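You operate a simulated robot arm through the tools that you are given. There is no shell and no other tool.

The job below is to be done with a simulated robot arm. You get a single attempt, and the scene is never put back.

## Task
Try the teal pack in the blue test stand, then box and cap it.
Fine: down to the stand's base; the orange box; the yellow cap; shut the lid. Set down upright: teal pack.

Only the result counts: the job must be done as asked and must still hold three seconds after the hand-in. Knocking over, shifting, dropping, spilling or breaking anything else fails it. A push-on lid holds only when it is set on centred and level and pressed home; a screw cap is set on level and turned clockwise until tight.

## Robot
A 6-joint arm with a two-finger parallel gripper, fixed in place. Base frame: the origin is on the floor under the middle of its stand, x ahead of it, y to its left, z up. Lengths are in m, angles in rad, forces in N, time in s.
It reaches about 1.347 m from its shoulder. Its first joint turns from -2.897 to 2.897 rad. Payload 3.91 kg.
The tool frame sits at the grasp point between the pads (the TCP): z along the fingers, y along the line on which they close. The tips reach 0.03 m beyond it. The gripper opens to 0.11 m. The fingers are 0.02 m wide and 0.01 m thick; the gripper's body (0.048 by 0.112 m) begins 0.055 m behind the TCP.
Orientation is told as [roll, pitch, yaw] about the base's x, y, z axes, in that order, counted from this pose: with the fingers straight down and closing along the base's y, the tool's x points along the base's -x, its y along +y and its z along -z.

## Interface
- The arm moves only by the tool step_arm. Its argument "rows" is a list of rows, each an object (a shift or turn left out is 0, a gripper value left out holds the last) with "translation": the shift along the tool's x, y, z in mm, a list of three; "turn": the turn, a rotation vector about the tool's x, y, z in degrees, a list of three; "gripper": the closure, from 0 (fully open) to 1 (shut). In form: [{"translation": [tx, ty, tz], "turn": [rx, ry, rz], "gripper": gripper}, ...]. A call has 1 to 20 rows; each row shifts and turns the commanded pose from where the row before left it, along the tool's axes as they then stand. Rows are played at 5 a second. More than 0.05 m and 0.15 rad between two rows, or a gripper value outside its range, and nothing of the call is played. A pose out of reach is approached as far as the arm can. The call stops where the force on the tool passes 50 N (or 10 N more than at its start, if that is more) or the arm is blocked; 0.2 s more then pass. Each finger travels about 0.108 m/s and halts on what it meets, pressing with about 21 N; the grip force reading is that of the motor and also rises with nothing between the fingers. The clock runs only during rows and for 0.2 s after the last one: add rows that do not move to give the fingers time. The reply holds the time, the measured pose of the TCP, the force on the tool along the base axes, the opening and the grip force, in the units named above and with some noise, with the torque about the TCP (base axes, N m) and any sound that the robot's microphone picked up.
- Cameras (640 x 400 px; columns grow to the right, rows downward): "scene" is fixed at [0.4038, -0.6392, 1.5939]; the picture's right is [0.66, -0.75, 0.00], its down [-0.59, -0.51, -0.63] and it looks along [0.47, 0.41, -0.78] (base axes); focal length 301 px, centre (320, 200). "wrist" rides on the gripper at [0.072, 0.017, -0.103] in the tool frame; the picture's right is [-0.23, 0.97, 0.00], its down [-0.76, -0.18, -0.62] and it looks along [-0.61, -0.14, 0.78] (tool axes); focal length 222 px, centre (320, 200). There is no depth. A picture from a camera that has moved, and an enlarged one, comes with that camera's place and axes in the base frame and with its lens. The place of the scene camera against the robot may be out by one fixed shift of up to 0.018 m in any direction.
- camera(camera): a new picture of that camera. It takes no simulated time.
- close_up(camera, box): a new picture of the part [left, top, right, bottom] of that camera's present view, enlarged. It takes no simulated time.
- hand_in(): hands the job in; it is judged then, once.

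Nothing tells you positions but the pictures and the camera data. Unless the task says otherwise, let go and move clear before handing in.

The tools are called after "Request:" as name(argument=value, ...) on one line, values as JSON. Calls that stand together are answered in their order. step_arm: Moves the arm, as the interface text tells. Its arguments: {"type":"object","properties":{"rows":{"type":"array","items":{"type":"object","properties":{"translation":{"type":"array","items":{"type":"number"}},"turn":{"type":"array","items":{"type":"number"}},"gripper":{"type":"number"}}}}},"required":["rows"]} The other tools are called the same way: camera (camera) takes a picture; close_up (camera, box) takes an enlarged picture of a part of a camera's view; hand_in () hands the job in.

At the start:

```text
t: 0.0
ee_pos: [0.5265, -0.2567, 1.2821]
orientation: [0.0, 0.0, -0.002]
wrist_force: [0.3, 1.4, 0.0]
ft_torque: [-0.02, 0.01, -0.01]
opening: 0.1099
gripper_force: 0.0
```

scene: 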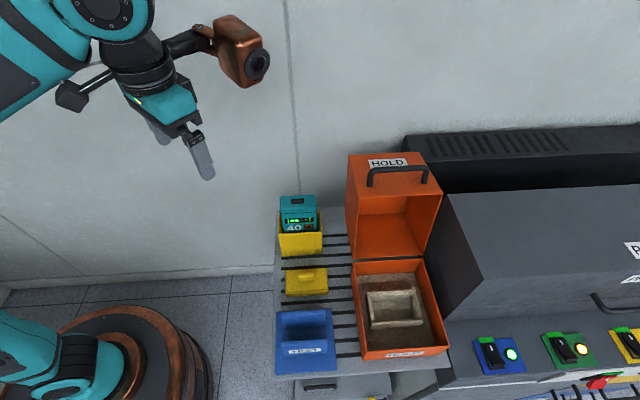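
wrist: 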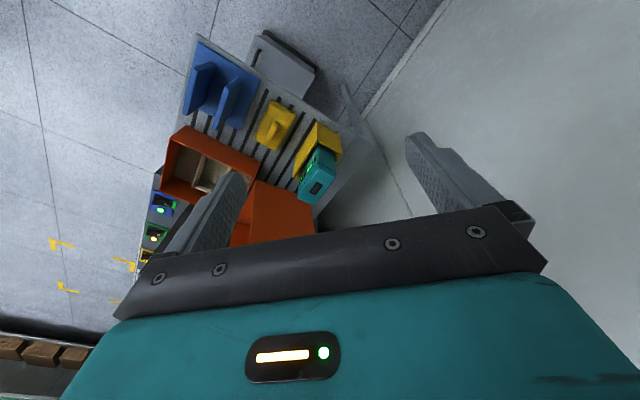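

I see a teal pack in a yellow holder, a yellow cap, a blue test stand, and an orange box with its hinged lid open, all on a shelf. I'll look closer before moving anything.

Request:
close_up(camera="scene", box=[260, 140, 460, 265])

Request:
close_up(camera="scene", box=[260, 255, 460, 380])

Request:
close_up(camera="wrist", box=[150, 20, 390, 250])

```text
3.20 times, centred on (360, 202) of scene
camera zoom: at [0.4038, -0.6392, 1.5939], right [0.66, -0.75, 0.0], down [-0.59, -0.51, -0.63], along [0.47, 0.41, -0.78], focal length 963 px, centre (192, 192)
```

zoom: 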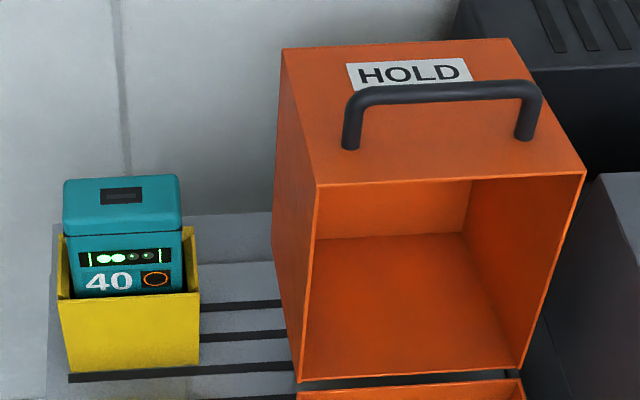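

```text
3.20 times, centred on (360, 318) of scene
camera zoom: at [0.4038, -0.6392, 1.5939], right [0.66, -0.75, 0.0], down [-0.59, -0.51, -0.63], along [0.47, 0.41, -0.78], focal length 963 px, centre (192, -176)
```

zoom: 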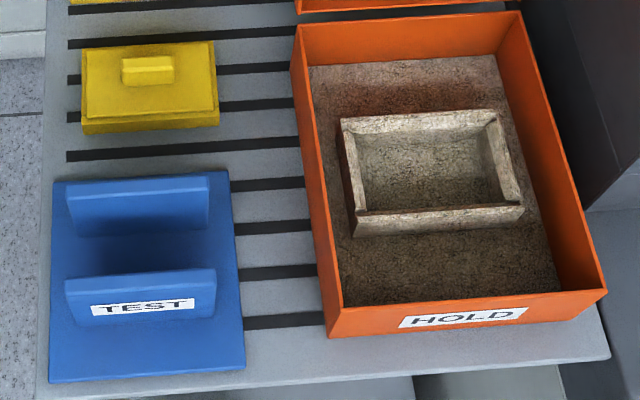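

```text
1.74 times, centred on (270, 135) of wrist
camera zoom: at [0.4537, -0.2396, 1.3845], right [0.23, 0.97, 0.0], down [0.76, -0.18, 0.62], along [0.61, -0.14, -0.78], focal length 386 px, centre (407, 313)
```

zoom: 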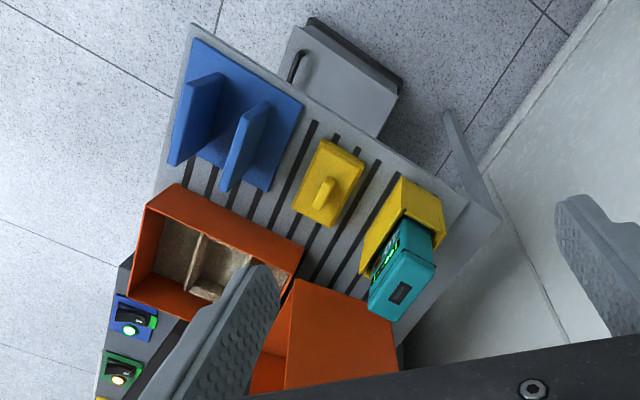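

The objects sit on a shelf turned about 45° to the base, with the pack, cap and blue stand in a line and the orange box to their right. I'll turn the gripper to line up with the shelf and take closer pictures.

Request:
step_arm(rows=[{"turn": [0, 0, 7.5], "gripper": 0}, {"turn": [0, 0, 7.5]}, {"turn": [0, 0, 7.5]}, {"turn": [0, 0, 7.5]}, {"turn": [0, 0, 7.5]}, {"turn": [0, 0, 7.5]}, {}])

Request:
camera(camera="wrist")

Request:
camera(camera="scene")

```text
t: 1.6
ee_pos: [0.5265, -0.2566, 1.2821]
orientation: [0.001, -0.001, -0.788]
wrist_force: [-0.2, 0.8, -0.1]
ft_torque: [-0.02, 0.02, -0.01]
opening: 0.11
gripper_force: 0.1
```

```text
taken
camera wrist: at [0.4869, -0.1933, 1.3842], right [0.85, 0.53, 0.0], down [0.41, -0.67, 0.62], along [0.33, -0.53, -0.78], focal length 222 px, centre (320, 200)
```

wrist: 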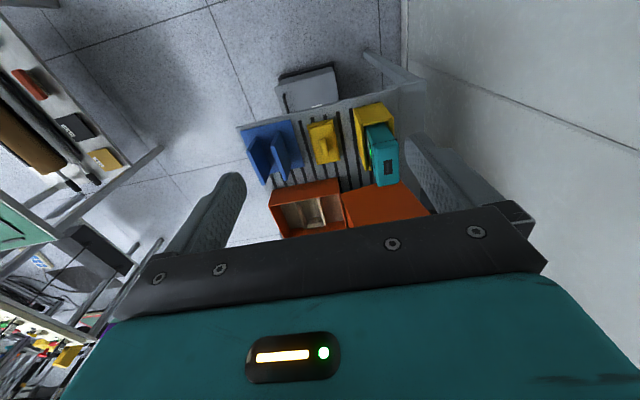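

```text
taken
```

scene: 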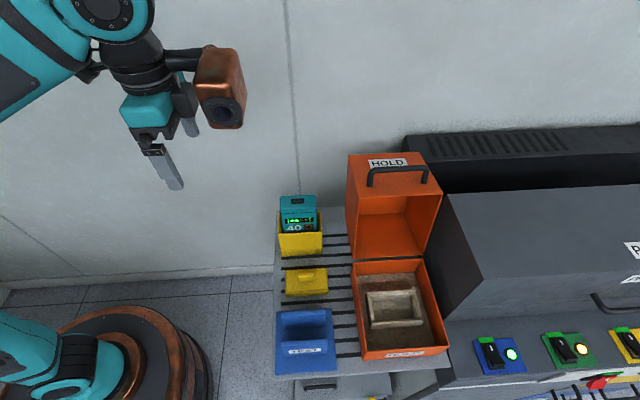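

Request:
close_up(camera="wrist", box=[230, 90, 430, 215])

Request:
close_up(camera="wrist", box=[300, 90, 420, 165])

Request:
close_up(camera="scene", box=[265, 180, 345, 230])

Request:
close_up(camera="scene", box=[265, 255, 345, 305])

```text
3.20 times, centred on (330, 152) of wrist
camera zoom: at [0.4869, -0.1933, 1.3842], right [0.85, 0.53, 0.0], down [0.41, -0.67, 0.62], along [0.33, -0.53, -0.78], focal length 711 px, centre (288, 352)
```

zoom: 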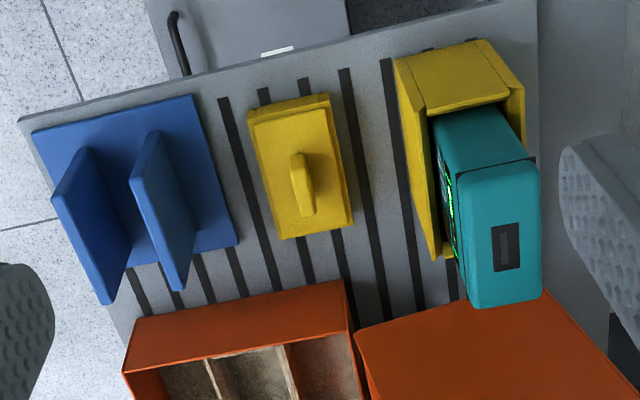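

```text
5.33 times, centred on (360, 128) of wrist
camera zoom: at [0.4869, -0.1933, 1.3842], right [0.85, 0.53, 0.0], down [0.41, -0.67, 0.62], along [0.33, -0.53, -0.78], focal length 1185 px, centre (107, 587)
```

zoom: 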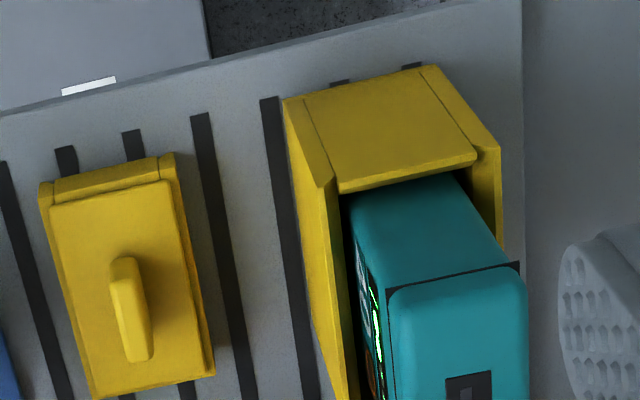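

```text
8.00 times, centred on (305, 205) of scene
camera zoom: at [0.4038, -0.6392, 1.5939], right [0.66, -0.75, 0.0], down [-0.59, -0.51, -0.63], along [0.47, 0.41, -0.78], focal length 2408 px, centre (440, 160)
```

zoom: 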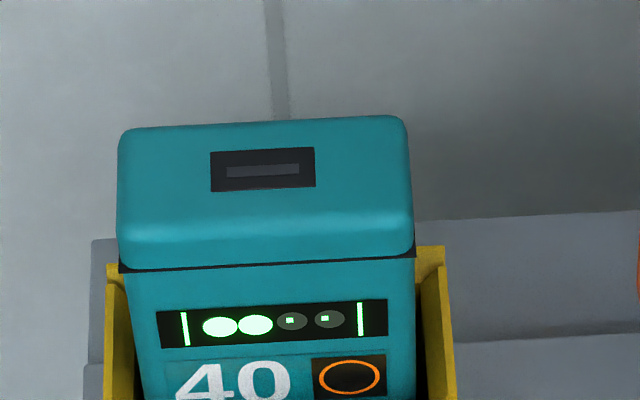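

```text
8.00 times, centred on (305, 280) of scene
camera zoom: at [0.4038, -0.6392, 1.5939], right [0.66, -0.75, 0.0], down [-0.59, -0.51, -0.63], along [0.47, 0.41, -0.78], focal length 2408 px, centre (440, -440)
```

zoom: 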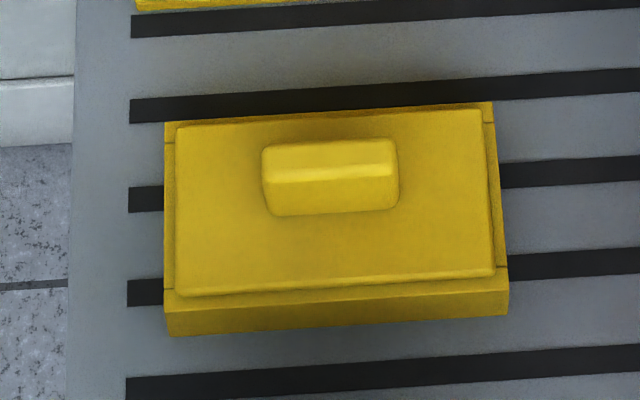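

The pack stands about 9 cm proud of its yellow holder, with its top near z = 1.03. The cap looks sized to slip over the pack's head, and the box lid is hinged at the back and open past vertical. Next I'll hover above the pack to refine its position.

Request:
step_arm(rows=[{"translation": [-30, 18, 0]}, {"translation": [-32, 18, 0]}, {"translation": [-32, 18, 20]}, {"translation": [-32, 18, 30]}, {"translation": [-30, 18, 40]}, {"translation": [0, 0, 40]}, {"translation": [0, 0, 20]}, {}])

Request:
camera(camera="wrist")

Request:
camera(camera="scene")

```text
refused: row 5 steps farther than a row can; nothing moved
```

```text
taken
camera wrist: at [0.4869, -0.1933, 1.3842], right [0.85, 0.53, 0.0], down [0.41, -0.67, 0.62], along [0.33, -0.53, -0.78], focal length 222 px, centre (320, 200)
```

wrist: 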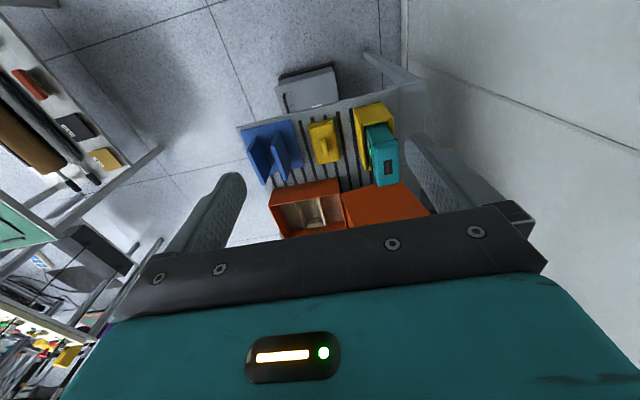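

```text
taken
```

scene: 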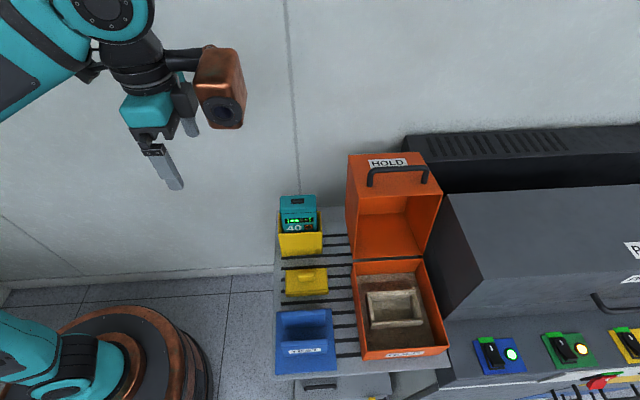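

One row was too long, so nothing moved. I'll repeat the move toward the hover point above the pack in shorter steps.

Request:
step_arm(rows=[{"translation": [-31, 18, 0]}, {"translation": [-31, 18, 0]}, {"translation": [-31, 18, 10]}, {"translation": [-31, 18, 20]}, {"translation": [-32, 18, 30]}, {"translation": [0, 0, 40]}, {"translation": [0, 0, 40]}, {"translation": [0, 0, 20]}, {}])

Request:
camera(camera="wrist")

Request:
camera(camera="scene")

```text
t: 3.6
ee_pos: [0.7007, -0.3037, 1.1211]
orientation: [0.0, 0.0, -0.786]
wrist_force: [0.5, 0.2, 0.2]
ft_torque: [0.0, 0.01, 0.0]
opening: 0.1103
gripper_force: 0.1
```

```text
taken
camera wrist: at [0.6602, -0.2404, 1.2237], right [0.85, 0.53, 0.0], down [0.41, -0.66, 0.62], along [0.33, -0.53, -0.78], focal length 222 px, centre (320, 200)
```

wrist: 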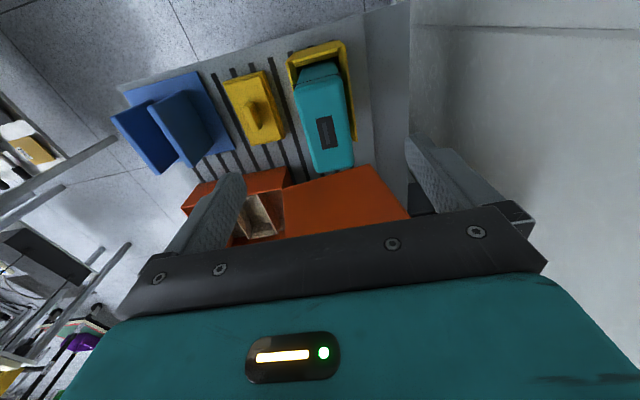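

```text
taken
```

scene: 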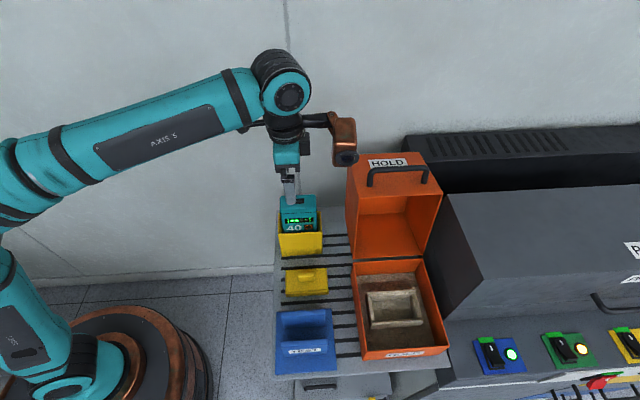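

I'm hovering above the pack. There is also a copper block rigidly fixed to the gripper, about 9 cm to the lid side, that I must keep clear of the lid. I'll take enlarged views for measurement.

Request:
close_up(camera="wrist", box=[230, 30, 430, 190])

Request:
close_up(camera="wrist", box=[100, 60, 300, 185])

Request:
close_up(camera="scene", box=[240, 40, 460, 215])

```text
2.50 times, centred on (330, 110) of wrist
camera zoom: at [0.6602, -0.2404, 1.2237], right [0.85, 0.53, 0.0], down [0.41, -0.66, 0.62], along [0.33, -0.53, -0.78], focal length 555 px, centre (295, 425)
```

zoom: 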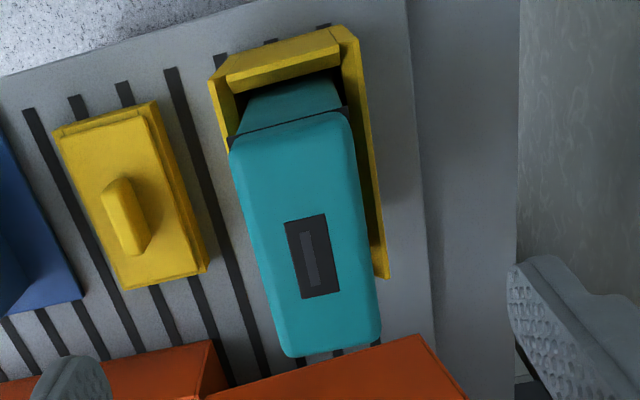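

```text
3.20 times, centred on (200, 122) of wrist
camera zoom: at [0.6602, -0.2404, 1.2237], right [0.85, 0.53, 0.0], down [0.41, -0.66, 0.62], along [0.33, -0.53, -0.78], focal length 711 px, centre (704, 448)
```

zoom: 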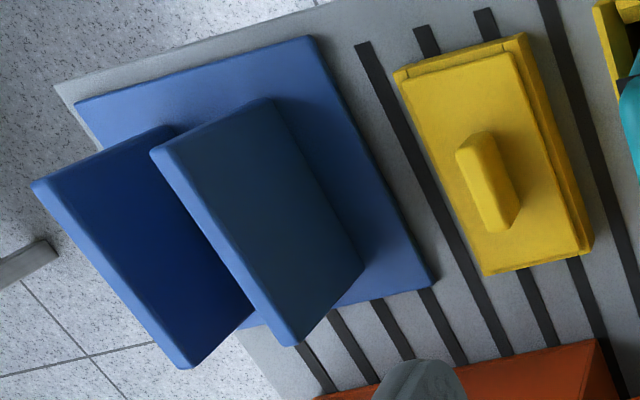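

```text
2.29 times, centred on (350, 128) of scene
camera zoom: at [0.4038, -0.6392, 1.5939], right [0.66, -0.75, 0.0], down [-0.59, -0.51, -0.63], along [0.47, 0.41, -0.78], focal length 688 px, centre (251, 366)
```

zoom: 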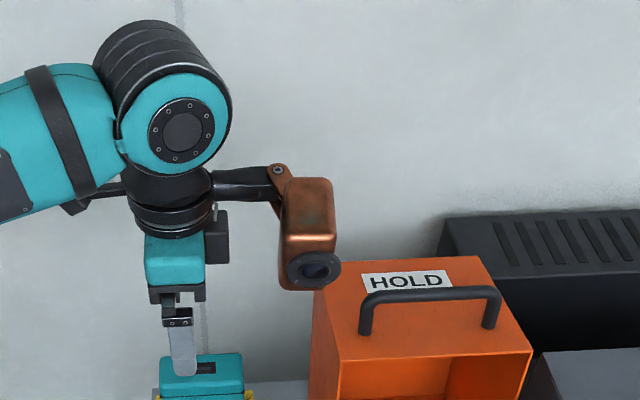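

The stand base top is near z ≈ 0.81 and the pack top near z ≈ 1.01–1.02. I'll retreat up and forward, then flip the gripper 180° so the copper block faces away from the lid.

Request:
step_arm(rows=[{"translation": [0, 0, -40]}, {"translation": [0, 0, -40]}, {"translation": [0, -20, -40]}, {"translation": [0, -40, -10]}, {"translation": [0, -40, 0]}, {"translation": [0, -40, 0]}, {}])

Request:
step_arm(rows=[{"turn": [0, 0, -8.4]}, {"turn": [0, 0, -8.4]}, {"turn": [0, 0, -8.4]}, {"turn": [0, 0, -8.4]}, {"turn": [0, 0, -8.4]}, {"turn": [0, 0, -8.4]}, {"turn": [0, 0, -8.4]}, {"turn": [0, 0, -8.4]}, {"turn": [0, 0, -8.4]}, {"turn": [0, 0, -8.4]}, {"turn": [0, 0, -8.4]}, {"turn": [0, 0, -8.4]}, {"turn": [0, 0, -8.4]}, {"turn": [0, 0, -8.4]}, {"turn": [0, 0, -8.4]}, {"turn": [0, 0, -8.4]}, {"turn": [0, 0, -8.4]}, {"turn": [0, 0, -8.4]}, {}])

```text
t: 5.2
ee_pos: [0.5978, -0.4008, 1.2548]
orientation: [0.0, 0.001, -0.786]
wrist_force: [-0.6, 0.2, -0.3]
ft_torque: [-0.01, -0.01, -0.02]
opening: 0.11
gripper_force: 0.0
```

```text
t: 9.2
ee_pos: [0.6005, -0.4027, 1.2528]
orientation: [-0.002, 0.001, 1.855]
wrist_force: [0.1, 0.3, 0.0]
ft_torque: [0.03, 0.01, -0.01]
opening: 0.11
gripper_force: 0.0
```

Request:
step_arm(rows=[{"turn": [0, 0, -7]}, {"turn": [0, 0, -7]}, {"turn": [0, 0, -7]}, {"turn": [0, 0, -7]}, {}])

Request:
camera(camera="wrist")

Request:
camera(camera="scene")

```text
t: 9.7
ee_pos: [0.602, -0.4034, 1.2528]
orientation: [-0.002, 0.005, 1.979]
wrist_force: [30.1, 5.9, -37.9]
ft_torque: [-2.86, 3.09, -1.94]
opening: 0.11
gripper_force: 0.2
stopped in row 2: the force on the tool passed its limit at 186 N (the readings are from after the stop); the commanded pose is now the measured one
```

```text
taken
camera wrist: at [0.6145, -0.4761, 1.3551], right [-0.98, -0.18, 0.0], down [-0.14, 0.77, 0.62], along [-0.11, 0.61, -0.78], focal length 222 px, centre (320, 200)
```

wrist: 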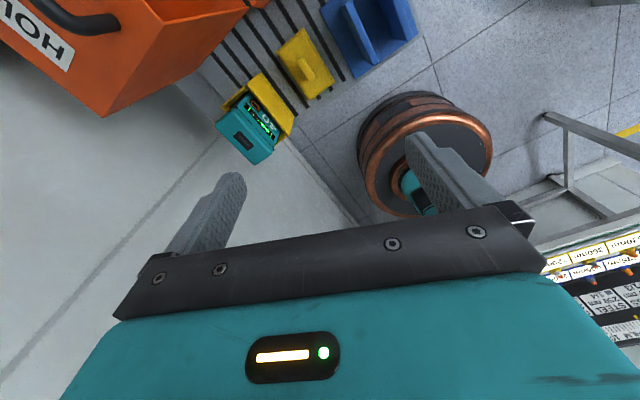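

```text
taken
```

scene: 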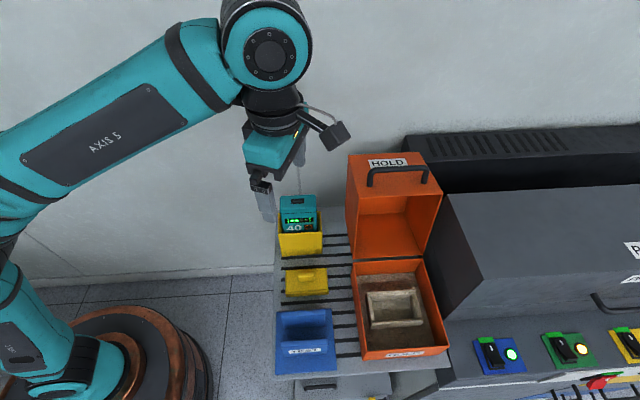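

The last turn was stopped by force: the copper block met the arm's own forearm, and none of the scene objects were touched. I'll turn back to the first orientation and tilt the tool about its closing axis instead, which keeps the copper block away from the lid.

Request:
step_arm(rows=[{"turn": [0, 0, 4]}, {"turn": [0, 0, 8.4]}, {"turn": [0, 0, 8.4]}, {"turn": [0, 0, 8.4]}, {"turn": [0, 0, 8.4]}, {"turn": [0, 0, 8.4]}, {"turn": [0, 0, 8.4]}, {"turn": [0, 0, 8.4]}, {"turn": [0, 0, 8.4]}, {"turn": [0, 0, 8.4]}, {"turn": [0, 0, 8.4]}, {"turn": [0, 0, 8.4]}, {"turn": [0, 0, 8.4]}, {"turn": [0, 0, 8.4]}, {"turn": [0, 0, 8.4]}, {"turn": [0, 0, 8.4]}, {"turn": [0, 0, 8.4]}, {"turn": [0, 0, 8.4]}, {"turn": [0, 0, 8.4]}, {}])

Request:
camera(camera="scene")

Request:
camera(camera="wrist")

```text
t: 13.9
ee_pos: [0.6012, -0.4032, 1.2531]
orientation: [0.001, -0.002, -0.732]
wrist_force: [0.2, 0.0, 0.8]
ft_torque: [0.0, 0.01, -0.02]
opening: 0.1096
gripper_force: 0.0
```

```text
taken
```

scene: 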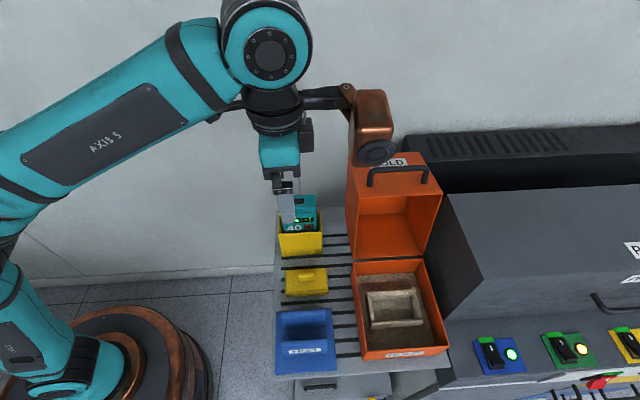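

```text
taken
camera wrist: at [0.5589, -0.3418, 1.3549], right [0.82, 0.57, 0.0], down [0.45, -0.64, 0.63], along [0.36, -0.51, -0.78], focal length 222 px, centre (320, 200)
```

wrist: 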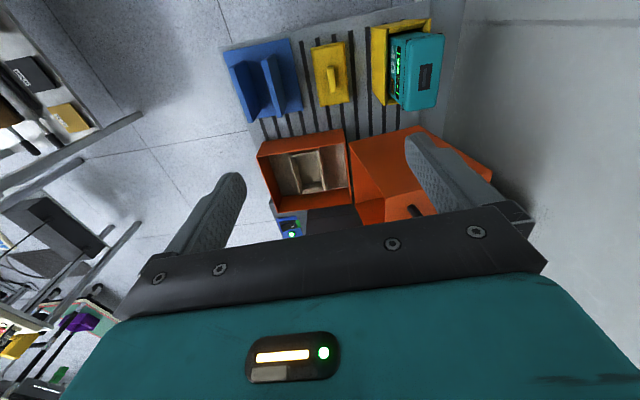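

The scene is unchanged. I'll align to the shelf angle (about −46°) and take close-ups of the box nest, stand and cap from here.

Request:
step_arm(rows=[{"turn": [0, 0, 4.05]}, {}])

Request:
close_up(camera="wrist", box=[240, 110, 400, 210])

Request:
close_up(camera="wrist", box=[210, 20, 370, 120])

Request:
close_up(camera="wrist", box=[310, 10, 470, 110])

```text
t: 14.5
ee_pos: [0.6026, -0.4031, 1.252]
orientation: [0.0, -0.002, -0.801]
wrist_force: [-0.6, 0.2, 0.0]
ft_torque: [0.02, 0.0, 0.01]
opening: 0.1099
gripper_force: 0.0
```

```text
4.00 times, centred on (320, 160) of wrist
camera zoom: at [0.5634, -0.3391, 1.3546], right [0.86, 0.51, 0.0], down [0.4, -0.67, 0.63], along [0.32, -0.54, -0.78], focal length 888 px, centre (320, 360)
```

zoom: 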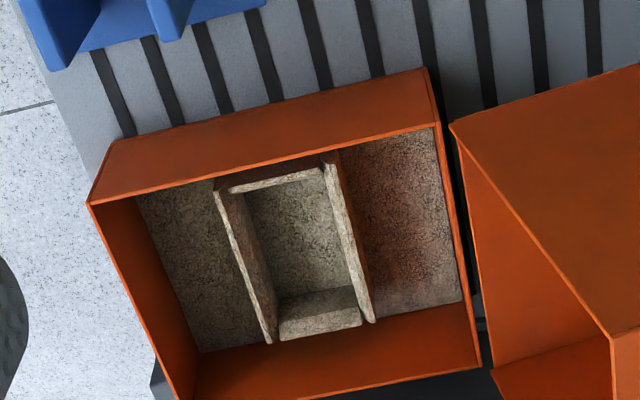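

```text
4.00 times, centred on (290, 70) of wrist
camera zoom: at [0.5634, -0.3391, 1.3546], right [0.86, 0.51, 0.0], down [0.4, -0.67, 0.63], along [0.32, -0.54, -0.78], focal length 888 px, centre (440, 720)
```

zoom: 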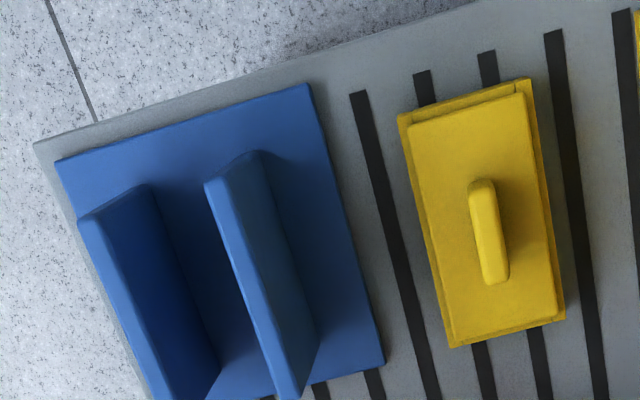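

```text
4.00 times, centred on (390, 60) of wrist
camera zoom: at [0.5634, -0.3391, 1.3546], right [0.86, 0.51, 0.0], down [0.4, -0.67, 0.63], along [0.32, -0.54, -0.78], focal length 888 px, centre (40, 760)
```

zoom: 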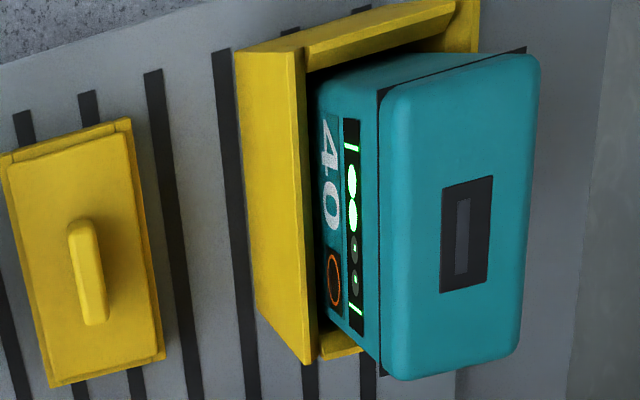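

The shelf axis comes out at about −45.2°. I'll set that yaw and move in for close views of the nest inside the box.

Request:
step_arm(rows=[{"turn": [0, 0, -0.7]}, {"translation": [-35, -10, 0]}, {"translation": [-35, -10, 0]}, {"translation": [-35, -10, 0]}, {"translation": [-30, -10, 25]}, {"translation": [0, 0, 25]}, {}])

Request:
camera(camera="wrist")

Request:
close_up(camera="wrist", box=[210, 40, 410, 165])

Request:
camera(camera="scene")

```text
t: 16.1
ee_pos: [0.6602, -0.5198, 1.1827]
orientation: [0.001, -0.004, -0.787]
wrist_force: [0.1, 0.3, 0.2]
ft_torque: [-0.01, -0.02, 0.0]
opening: 0.1098
gripper_force: 0.0
out of reach, approached as far as the arm can: row 3, 4
```

```text
taken
camera wrist: at [0.6203, -0.456, 1.2852], right [0.85, 0.53, 0.0], down [0.41, -0.66, 0.63], along [0.33, -0.53, -0.78], focal length 222 px, centre (320, 200)
```

wrist: 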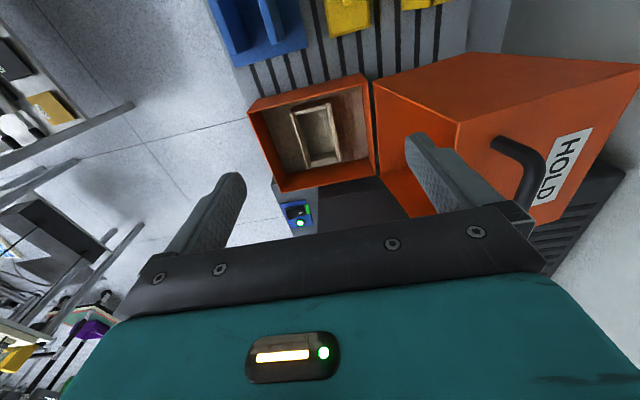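

```text
3.20 times, centred on (310, 102) of wrist
camera zoom: at [0.6203, -0.456, 1.2852], right [0.85, 0.53, 0.0], down [0.41, -0.66, 0.63], along [0.33, -0.53, -0.78], focal length 711 px, centre (352, 512)
```

zoom: 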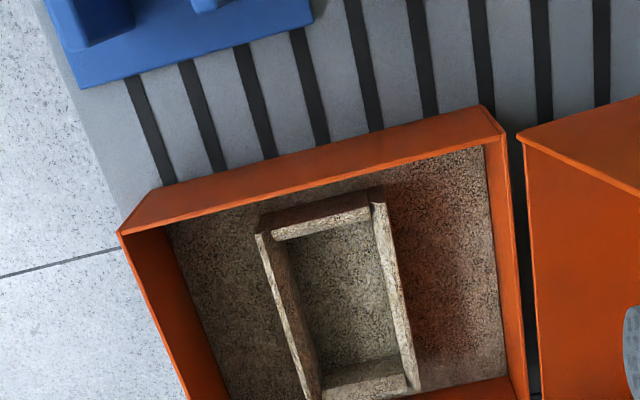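

```text
taken
```

scene: 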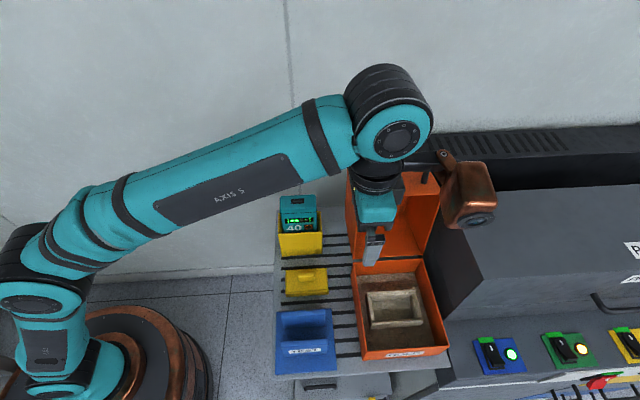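

The targets now agree across views: pack centre r≈0.718, u≈0.2875, stand centre directly in front of it, nest around r≈0.944, u≈0.0715, and the cap in between. I'll back away from the box, tilt the tool 15° about its closing axis, and hover over the pack.

Request:
step_arm(rows=[{"translation": [40, 0, 0]}, {"translation": [40, 0, 0]}, {"translation": [45, 0, 0]}, {"turn": [0, -7.5, 0]}, {"turn": [0, -7.5, 0]}, {"translation": [0, 37, 0]}, {"translation": [0, 37, 0]}, {"translation": [0, 37, 0]}, {"translation": [0, 37, 0]}, {"translation": [0, 37, 0]}, {}])

Request:
camera(camera="wrist")

Request:
camera(camera="scene")

```text
t: 18.5
ee_pos: [0.7013, -0.3004, 1.1812]
orientation: [0.001, -0.264, -0.787]
wrist_force: [1.9, 0.3, -0.7]
ft_torque: [0.01, 0.01, 0.03]
opening: 0.11
gripper_force: 0.1
```

```text
taken
camera wrist: at [0.645, -0.2205, 1.2614], right [0.84, 0.53, 0.06], down [0.28, -0.53, 0.8], along [0.46, -0.66, -0.6], focal length 222 px, centre (320, 200)
```

wrist: 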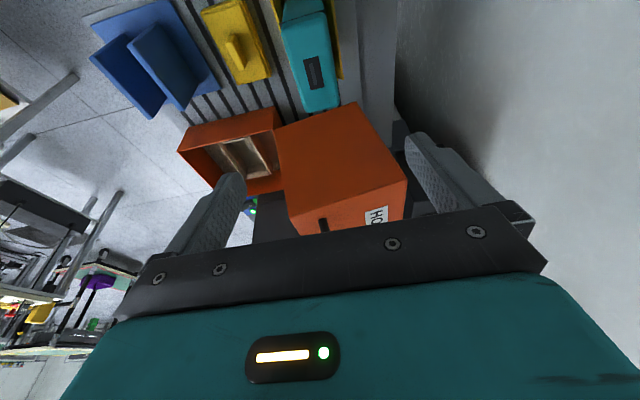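

```text
taken
```

scene: 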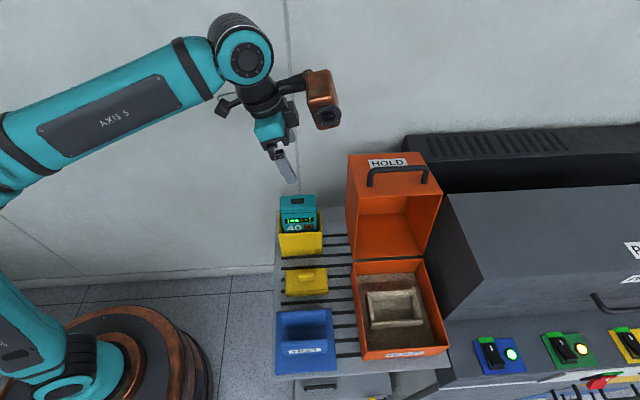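

Tilt and alignment look right, and the copper block now clears the lid. I'll descend to just above the pack and check.

Request:
step_arm(rows=[{"translation": [7, 0.5, 40]}, {"translation": [7, 0.5, 40]}, {"translation": [7, 0.5, 39.7]}, {}])

Request:
camera(camera="wrist")

Request:
close_up(camera="scene", box=[230, 80, 430, 270])

```text
t: 19.5
ee_pos: [0.712, -0.309, 1.0598]
orientation: [-0.001, -0.267, -0.788]
wrist_force: [-0.6, -0.6, 0.2]
ft_torque: [0.0, 0.01, 0.01]
opening: 0.1103
gripper_force: 0.1
```

```text
taken
camera wrist: at [0.6564, -0.2277, 1.139], right [0.84, 0.53, 0.06], down [0.28, -0.53, 0.8], along [0.46, -0.66, -0.6], focal length 222 px, centre (320, 200)
```

wrist: 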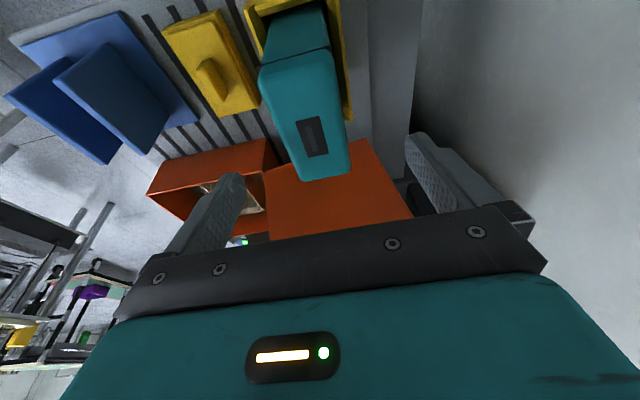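

```text
2.11 times, centred on (330, 175) of scene
camera zoom: at [0.4038, -0.6392, 1.5939], right [0.66, -0.75, 0.0], down [-0.59, -0.51, -0.63], along [0.47, 0.41, -0.78], focal length 634 px, centre (299, 253)
```

zoom: 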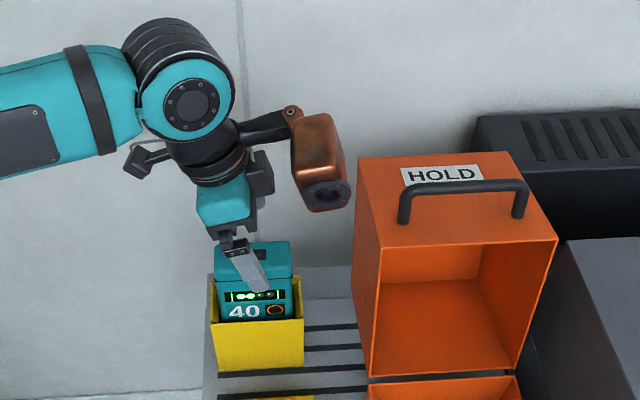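

Alignment checks out in both views (pack centre within 1–3 mm of the TCP). I'll descend to grip height and close on the pack.

Request:
step_arm(rows=[{"translation": [7.5, 0, 24.2]}, {"translation": [7.5, 0, 24.2]}, {"translation": [7.5, 0, 24.2]}, {}, {"gripper": 0.5}, {"gripper": 1}, {}, {}, {}])

Request:
camera(camera="wrist")

Request:
close_up(camera="scene", box=[230, 80, 430, 270])

```text
t: 21.5
ee_pos: [0.7074, -0.3064, 0.9845]
orientation: [0.0, -0.264, -0.786]
wrist_force: [-0.1, -0.2, 0.4]
ft_torque: [-0.07, 0.01, 0.02]
opening: 0.0448
gripper_force: 20.7
```

```text
taken
camera wrist: at [0.652, -0.2253, 1.064], right [0.84, 0.53, 0.06], down [0.28, -0.53, 0.8], along [0.46, -0.66, -0.6], focal length 222 px, centre (320, 200)
```

wrist: 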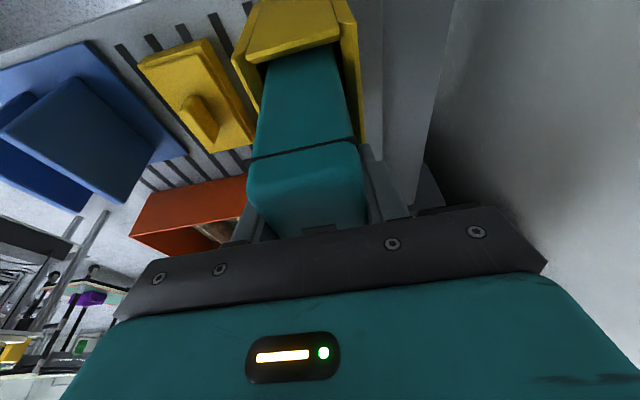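

```text
2.11 times, centred on (330, 175) of scene
camera zoom: at [0.4038, -0.6392, 1.5939], right [0.66, -0.75, 0.0], down [-0.59, -0.51, -0.63], along [0.47, 0.41, -0.78], focal length 634 px, centre (299, 253)
```

zoom: 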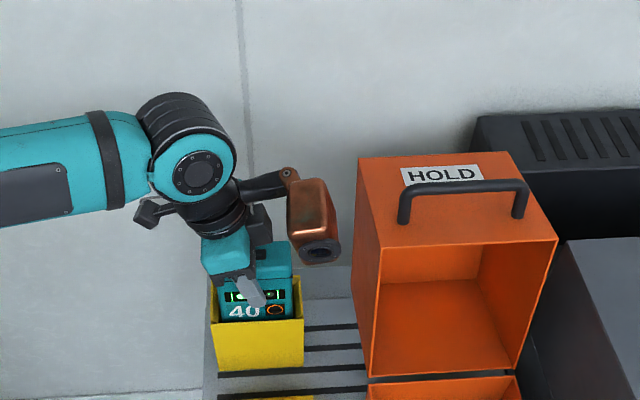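

The pack is gripped at 44.8 mm width. I'll lift it straight up out of the holder.

Request:
step_arm(rows=[{"translation": [-2.6, 0, -9.7]}, {"translation": [-5.2, 0, -19.3]}, {"translation": [-7.76, 0, -29]}, {"translation": [-7.76, 0, -29]}, {"translation": [-7.76, 0, -29]}, {"translation": [-7.76, 0, -29]}, {}, {}])

Request:
camera(camera="wrist")

Request:
camera(camera="scene")

Request:
close_up(camera="scene", box=[230, 80, 430, 270])

```text
t: 23.3
ee_pos: [0.7096, -0.3045, 1.1364]
orientation: [0.0, -0.265, -0.788]
wrist_force: [-0.4, -0.3, -4.2]
ft_torque: [0.0, -0.02, -0.01]
opening: 0.0448
gripper_force: 21.4
```

```text
taken
camera wrist: at [0.6524, -0.2235, 1.2161], right [0.84, 0.53, 0.06], down [0.28, -0.53, 0.8], along [0.46, -0.66, -0.6], focal length 222 px, centre (320, 200)
```

wrist: 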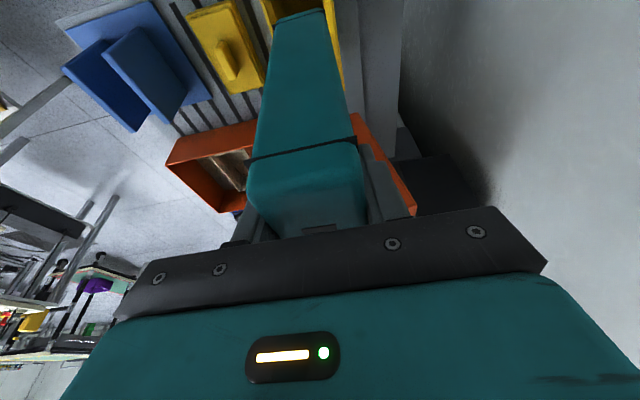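

```text
taken
```

scene: 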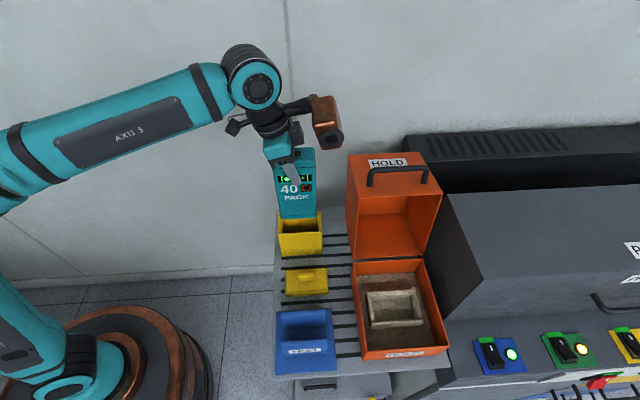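

```text
2.11 times, centred on (330, 175) of scene
camera zoom: at [0.4038, -0.6392, 1.5939], right [0.66, -0.75, 0.0], down [-0.59, -0.51, -0.63], along [0.47, 0.41, -0.78], focal length 634 px, centre (299, 253)
```

zoom: 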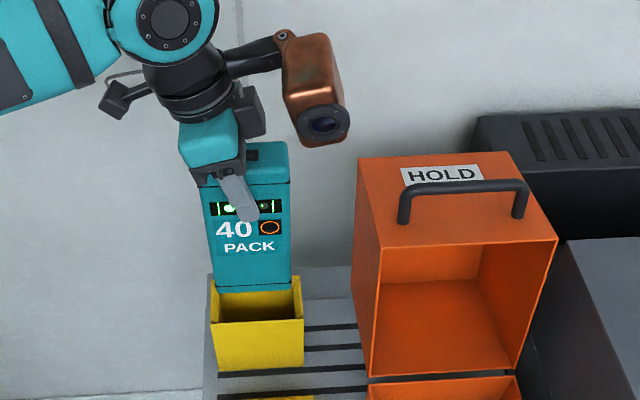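

The pack is out and hanging upright (about 185 mm tall, roughly 4 N). I'll move it forward along the shelf to above the blue stand.

Request:
step_arm(rows=[{"translation": [0, -20, 0]}, {"translation": [0, -38, 0]}, {"translation": [0, -38, 0]}, {"translation": [0, -38, 0]}, {"translation": [0, -38, 0]}, {"translation": [0, -38, 0]}, {"translation": [0, -38, 0]}, {"translation": [0, -18, 0]}, {}, {}])

Request:
camera(camera="wrist")

Request:
close_up(camera="scene", box=[220, 130, 420, 380])

Request:
step_arm(rows=[{}])

Request:
step_arm(rows=[{}])

```text
t: 25.5
ee_pos: [0.5203, -0.4927, 1.1329]
orientation: [0.001, -0.265, -0.786]
wrist_force: [-1.2, -0.2, -4.5]
ft_torque: [0.02, -0.01, -0.01]
opening: 0.0449
gripper_force: 21.0
```

```text
taken
camera wrist: at [0.4633, -0.4119, 1.2133], right [0.84, 0.53, 0.06], down [0.28, -0.53, 0.8], along [0.46, -0.66, -0.6], focal length 222 px, centre (320, 200)
```

wrist: 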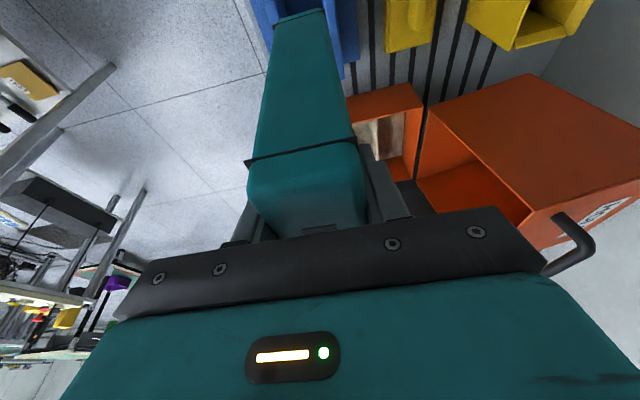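

```text
1.60 times, centred on (320, 255) of scene
camera zoom: at [0.4038, -0.6392, 1.5939], right [0.66, -0.75, 0.0], down [-0.59, -0.51, -0.63], along [0.47, 0.41, -0.78], focal length 482 px, centre (320, 112)
```

zoom: 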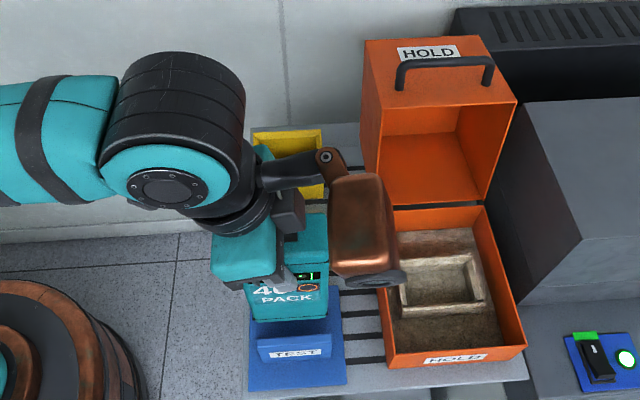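

```text
t: 25.9
ee_pos: [0.5195, -0.4922, 1.1336]
orientation: [0.0, -0.265, -0.788]
wrist_force: [0.7, -0.2, -4.7]
ft_torque: [-0.01, 0.02, -0.01]
opening: 0.045
gripper_force: 21.5
```

```text
t: 26.3
ee_pos: [0.5203, -0.492, 1.1338]
orientation: [-0.001, -0.266, -0.788]
wrist_force: [-0.6, -0.9, -5.0]
ft_torque: [0.0, 0.0, 0.0]
opening: 0.0447
gripper_force: 21.1
```

Request:
close_up(camera="wrist", box=[230, 0, 390, 100])

Request:
close_up(camera="scene", box=[265, 270, 345, 380])

```text
4.00 times, centred on (310, 50) of wrist
camera zoom: at [0.4635, -0.4118, 1.2133], right [0.84, 0.53, 0.06], down [0.28, -0.53, 0.8], along [0.46, -0.66, -0.6], focal length 888 px, centre (360, 800)
```

zoom: 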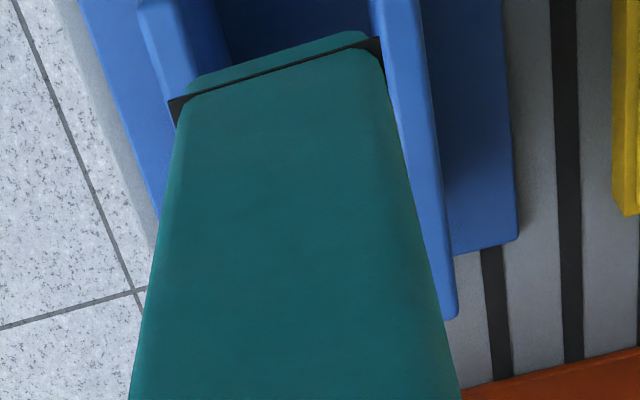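

```text
3.64 times, centred on (305, 325) of scene
camera zoom: at [0.4038, -0.6392, 1.5939], right [0.66, -0.75, 0.0], down [-0.59, -0.51, -0.63], along [0.47, 0.41, -0.78], focal length 1095 px, centre (374, -254)
```

zoom: 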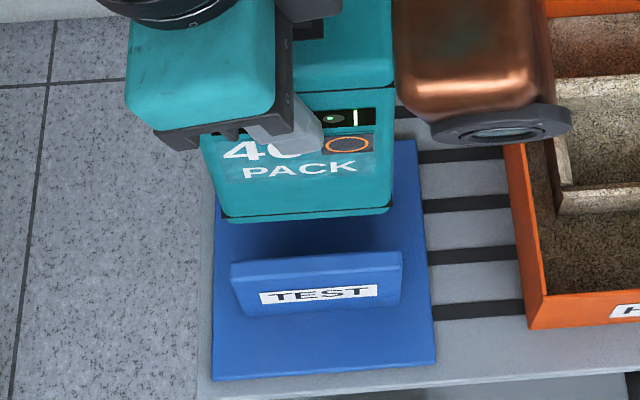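

Request:
step_arm(rows=[{"translation": [5.2, 0, 19.3]}, {"translation": [5.2, 0, 19.3]}, {"translation": [2.1, 0, 7.7]}, {}])

Request:
close_up(camera="wrist", box=[230, 0, 390, 100])

Request:
close_up(camera="scene", box=[265, 270, 345, 380])

```text
t: 27.3
ee_pos: [0.5211, -0.4926, 1.0851]
orientation: [0.0, -0.265, -0.787]
wrist_force: [-0.1, -0.5, -5.2]
ft_torque: [0.05, 0.03, -0.01]
opening: 0.0447
gripper_force: 21.2
```

```text
4.00 times, centred on (310, 50) of wrist
camera zoom: at [0.4641, -0.4128, 1.1645], right [0.84, 0.53, 0.06], down [0.28, -0.53, 0.8], along [0.46, -0.66, -0.6], focal length 888 px, centre (360, 800)
```

zoom: 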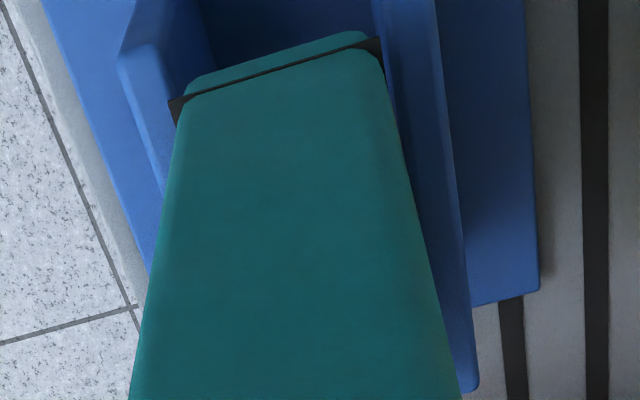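

```text
3.64 times, centred on (305, 325) of scene
camera zoom: at [0.4038, -0.6392, 1.5939], right [0.66, -0.75, 0.0], down [-0.59, -0.51, -0.63], along [0.47, 0.41, -0.78], focal length 1095 px, centre (374, -254)
```

zoom: 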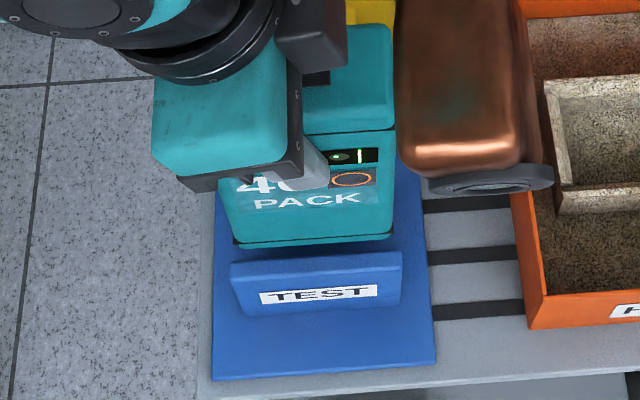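

The pack bottom is just above the plates and centred within about 1 mm. I'll ease it in, watching the force.

Request:
step_arm(rows=[{"translation": [0, 0.8, 0]}, {"translation": [2.6, 0, 9.7]}, {"translation": [2.6, 0, 9.7]}, {"translation": [2.6, 0, 9.7]}, {}])

Request:
close_up(camera="scene", box=[265, 270, 345, 380])

```text
t: 28.5
ee_pos: [0.5202, -0.4911, 1.0557]
orientation: [-0.002, -0.265, -0.788]
wrist_force: [-0.7, -0.1, -5.4]
ft_torque: [0.02, 0.02, -0.01]
opening: 0.0448
gripper_force: 21.2
```

```text
3.64 times, centred on (305, 325) of scene
camera zoom: at [0.4038, -0.6392, 1.5939], right [0.66, -0.75, 0.0], down [-0.59, -0.51, -0.63], along [0.47, 0.41, -0.78], focal length 1095 px, centre (374, -254)
```

zoom: 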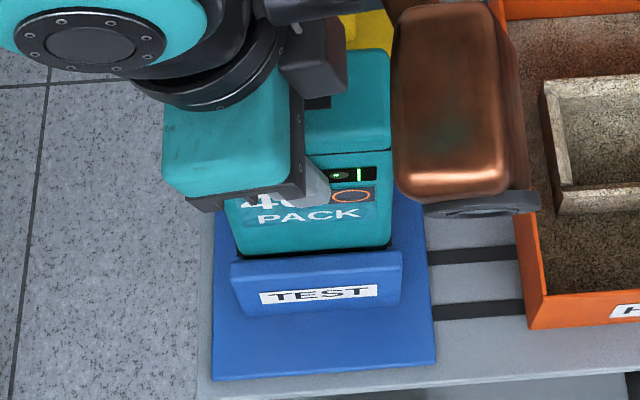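

Request:
step_arm(rows=[{"translation": [2.6, 0, 9.7]}, {"translation": [3.9, 0, 14.5]}, {"translation": [3.9, 0, 14.5]}, {"translation": [3.9, 0, 14.5]}, {"translation": [2.6, 0, 9.7]}, {}])

Request:
close_up(camera="scene", box=[265, 270, 345, 380])

Request:
camera(camera="wrist")

```text
t: 29.9
ee_pos: [0.5215, -0.4923, 0.9906]
orientation: [0.0, -0.264, -0.786]
wrist_force: [0.1, -0.5, -4.6]
ft_torque: [0.02, 0.0, 0.0]
opening: 0.045
gripper_force: 20.9
```

```text
3.64 times, centred on (305, 325) of scene
camera zoom: at [0.4038, -0.6392, 1.5939], right [0.66, -0.75, 0.0], down [-0.59, -0.51, -0.63], along [0.47, 0.41, -0.78], focal length 1095 px, centre (374, -254)
```

zoom: 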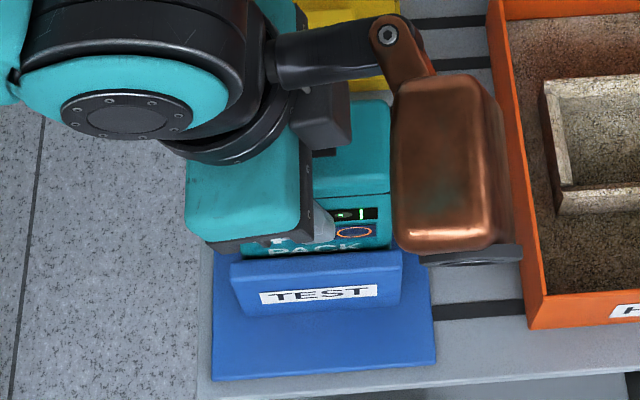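

```text
taken
camera wrist: at [0.4645, -0.4124, 1.0709], right [0.84, 0.53, 0.06], down [0.28, -0.53, 0.8], along [0.46, -0.66, -0.6], focal length 222 px, centre (320, 200)
```

wrist: 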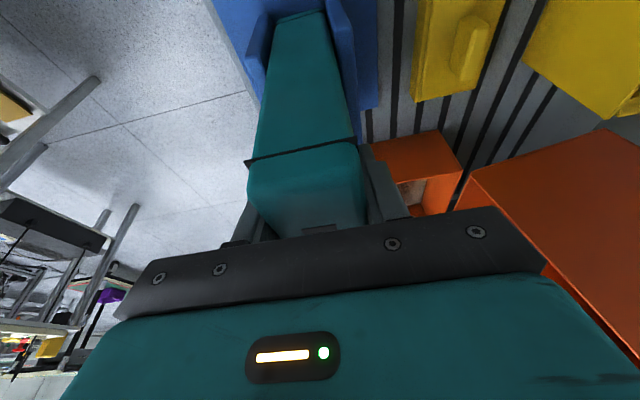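

The pack is sliding down freely between the plates. I'll continue in small steps until it meets the base.

Request:
step_arm(rows=[{"translation": [1.3, 0, 4.83]}, {"translation": [1.3, 0, 4.83]}, {"translation": [1.3, 0, 4.83]}, {}])

Request:
step_arm(rows=[{"translation": [0.78, 0, 2.9]}, {}])

Request:
step_arm(rows=[{"translation": [0.78, 0, 2.9]}, {}])

```text
t: 30.9
ee_pos: [0.5215, -0.4925, 0.9777]
orientation: [0.0, -0.265, -0.788]
wrist_force: [-2.0, -1.4, 15.5]
ft_torque: [-0.3, 0.23, -0.04]
opening: 0.0447
gripper_force: 20.4
```

```text
t: 31.5
ee_pos: [0.5215, -0.4915, 0.9733]
orientation: [-0.001, -0.264, -0.789]
wrist_force: [-0.2, -2.7, 15.1]
ft_torque: [-0.1, 0.37, -0.04]
opening: 0.0449
gripper_force: 20.9
```

```text
t: 32.1
ee_pos: [0.5207, -0.4902, 0.9704]
orientation: [0.001, -0.265, -0.787]
wrist_force: [-1.0, -3.3, 15.0]
ft_torque: [-0.18, 0.38, 0.02]
opening: 0.0448
gripper_force: 21.1
```

Contact came at TCP z≈0.978: the force jumped by the pack's weight plus grip slip. I'll look to confirm the pack is seated on the stand's base.

Request:
close_up(camera="wrist", box=[200, 0, 400, 125])

Request:
close_up(camera="scene", box=[255, 255, 355, 380])

```text
3.20 times, centred on (300, 62) of wrist
camera zoom: at [0.464, -0.411, 1.051], right [0.84, 0.53, 0.06], down [0.28, -0.53, 0.8], along [0.46, -0.66, -0.6], focal length 711 px, centre (384, 640)
```

zoom: 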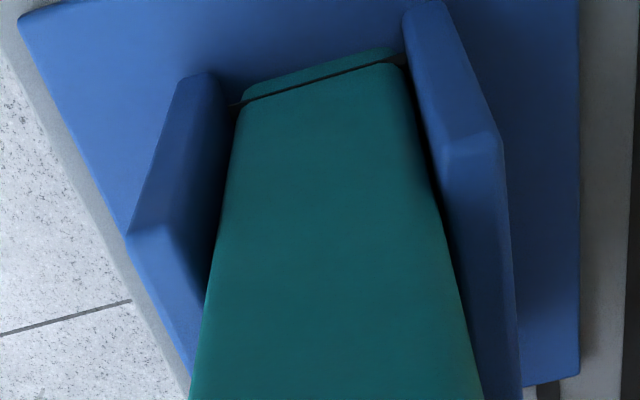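

```text
3.20 times, centred on (305, 318) of scene
camera zoom: at [0.4038, -0.6392, 1.5939], right [0.66, -0.75, 0.0], down [-0.59, -0.51, -0.63], along [0.47, 0.41, -0.78], focal length 963 px, centre (368, -176)
```

zoom: 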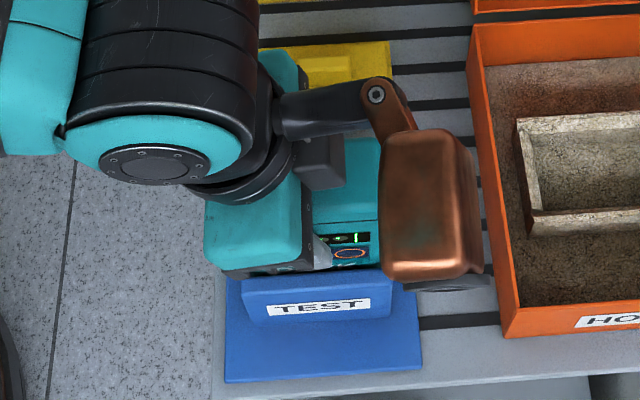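

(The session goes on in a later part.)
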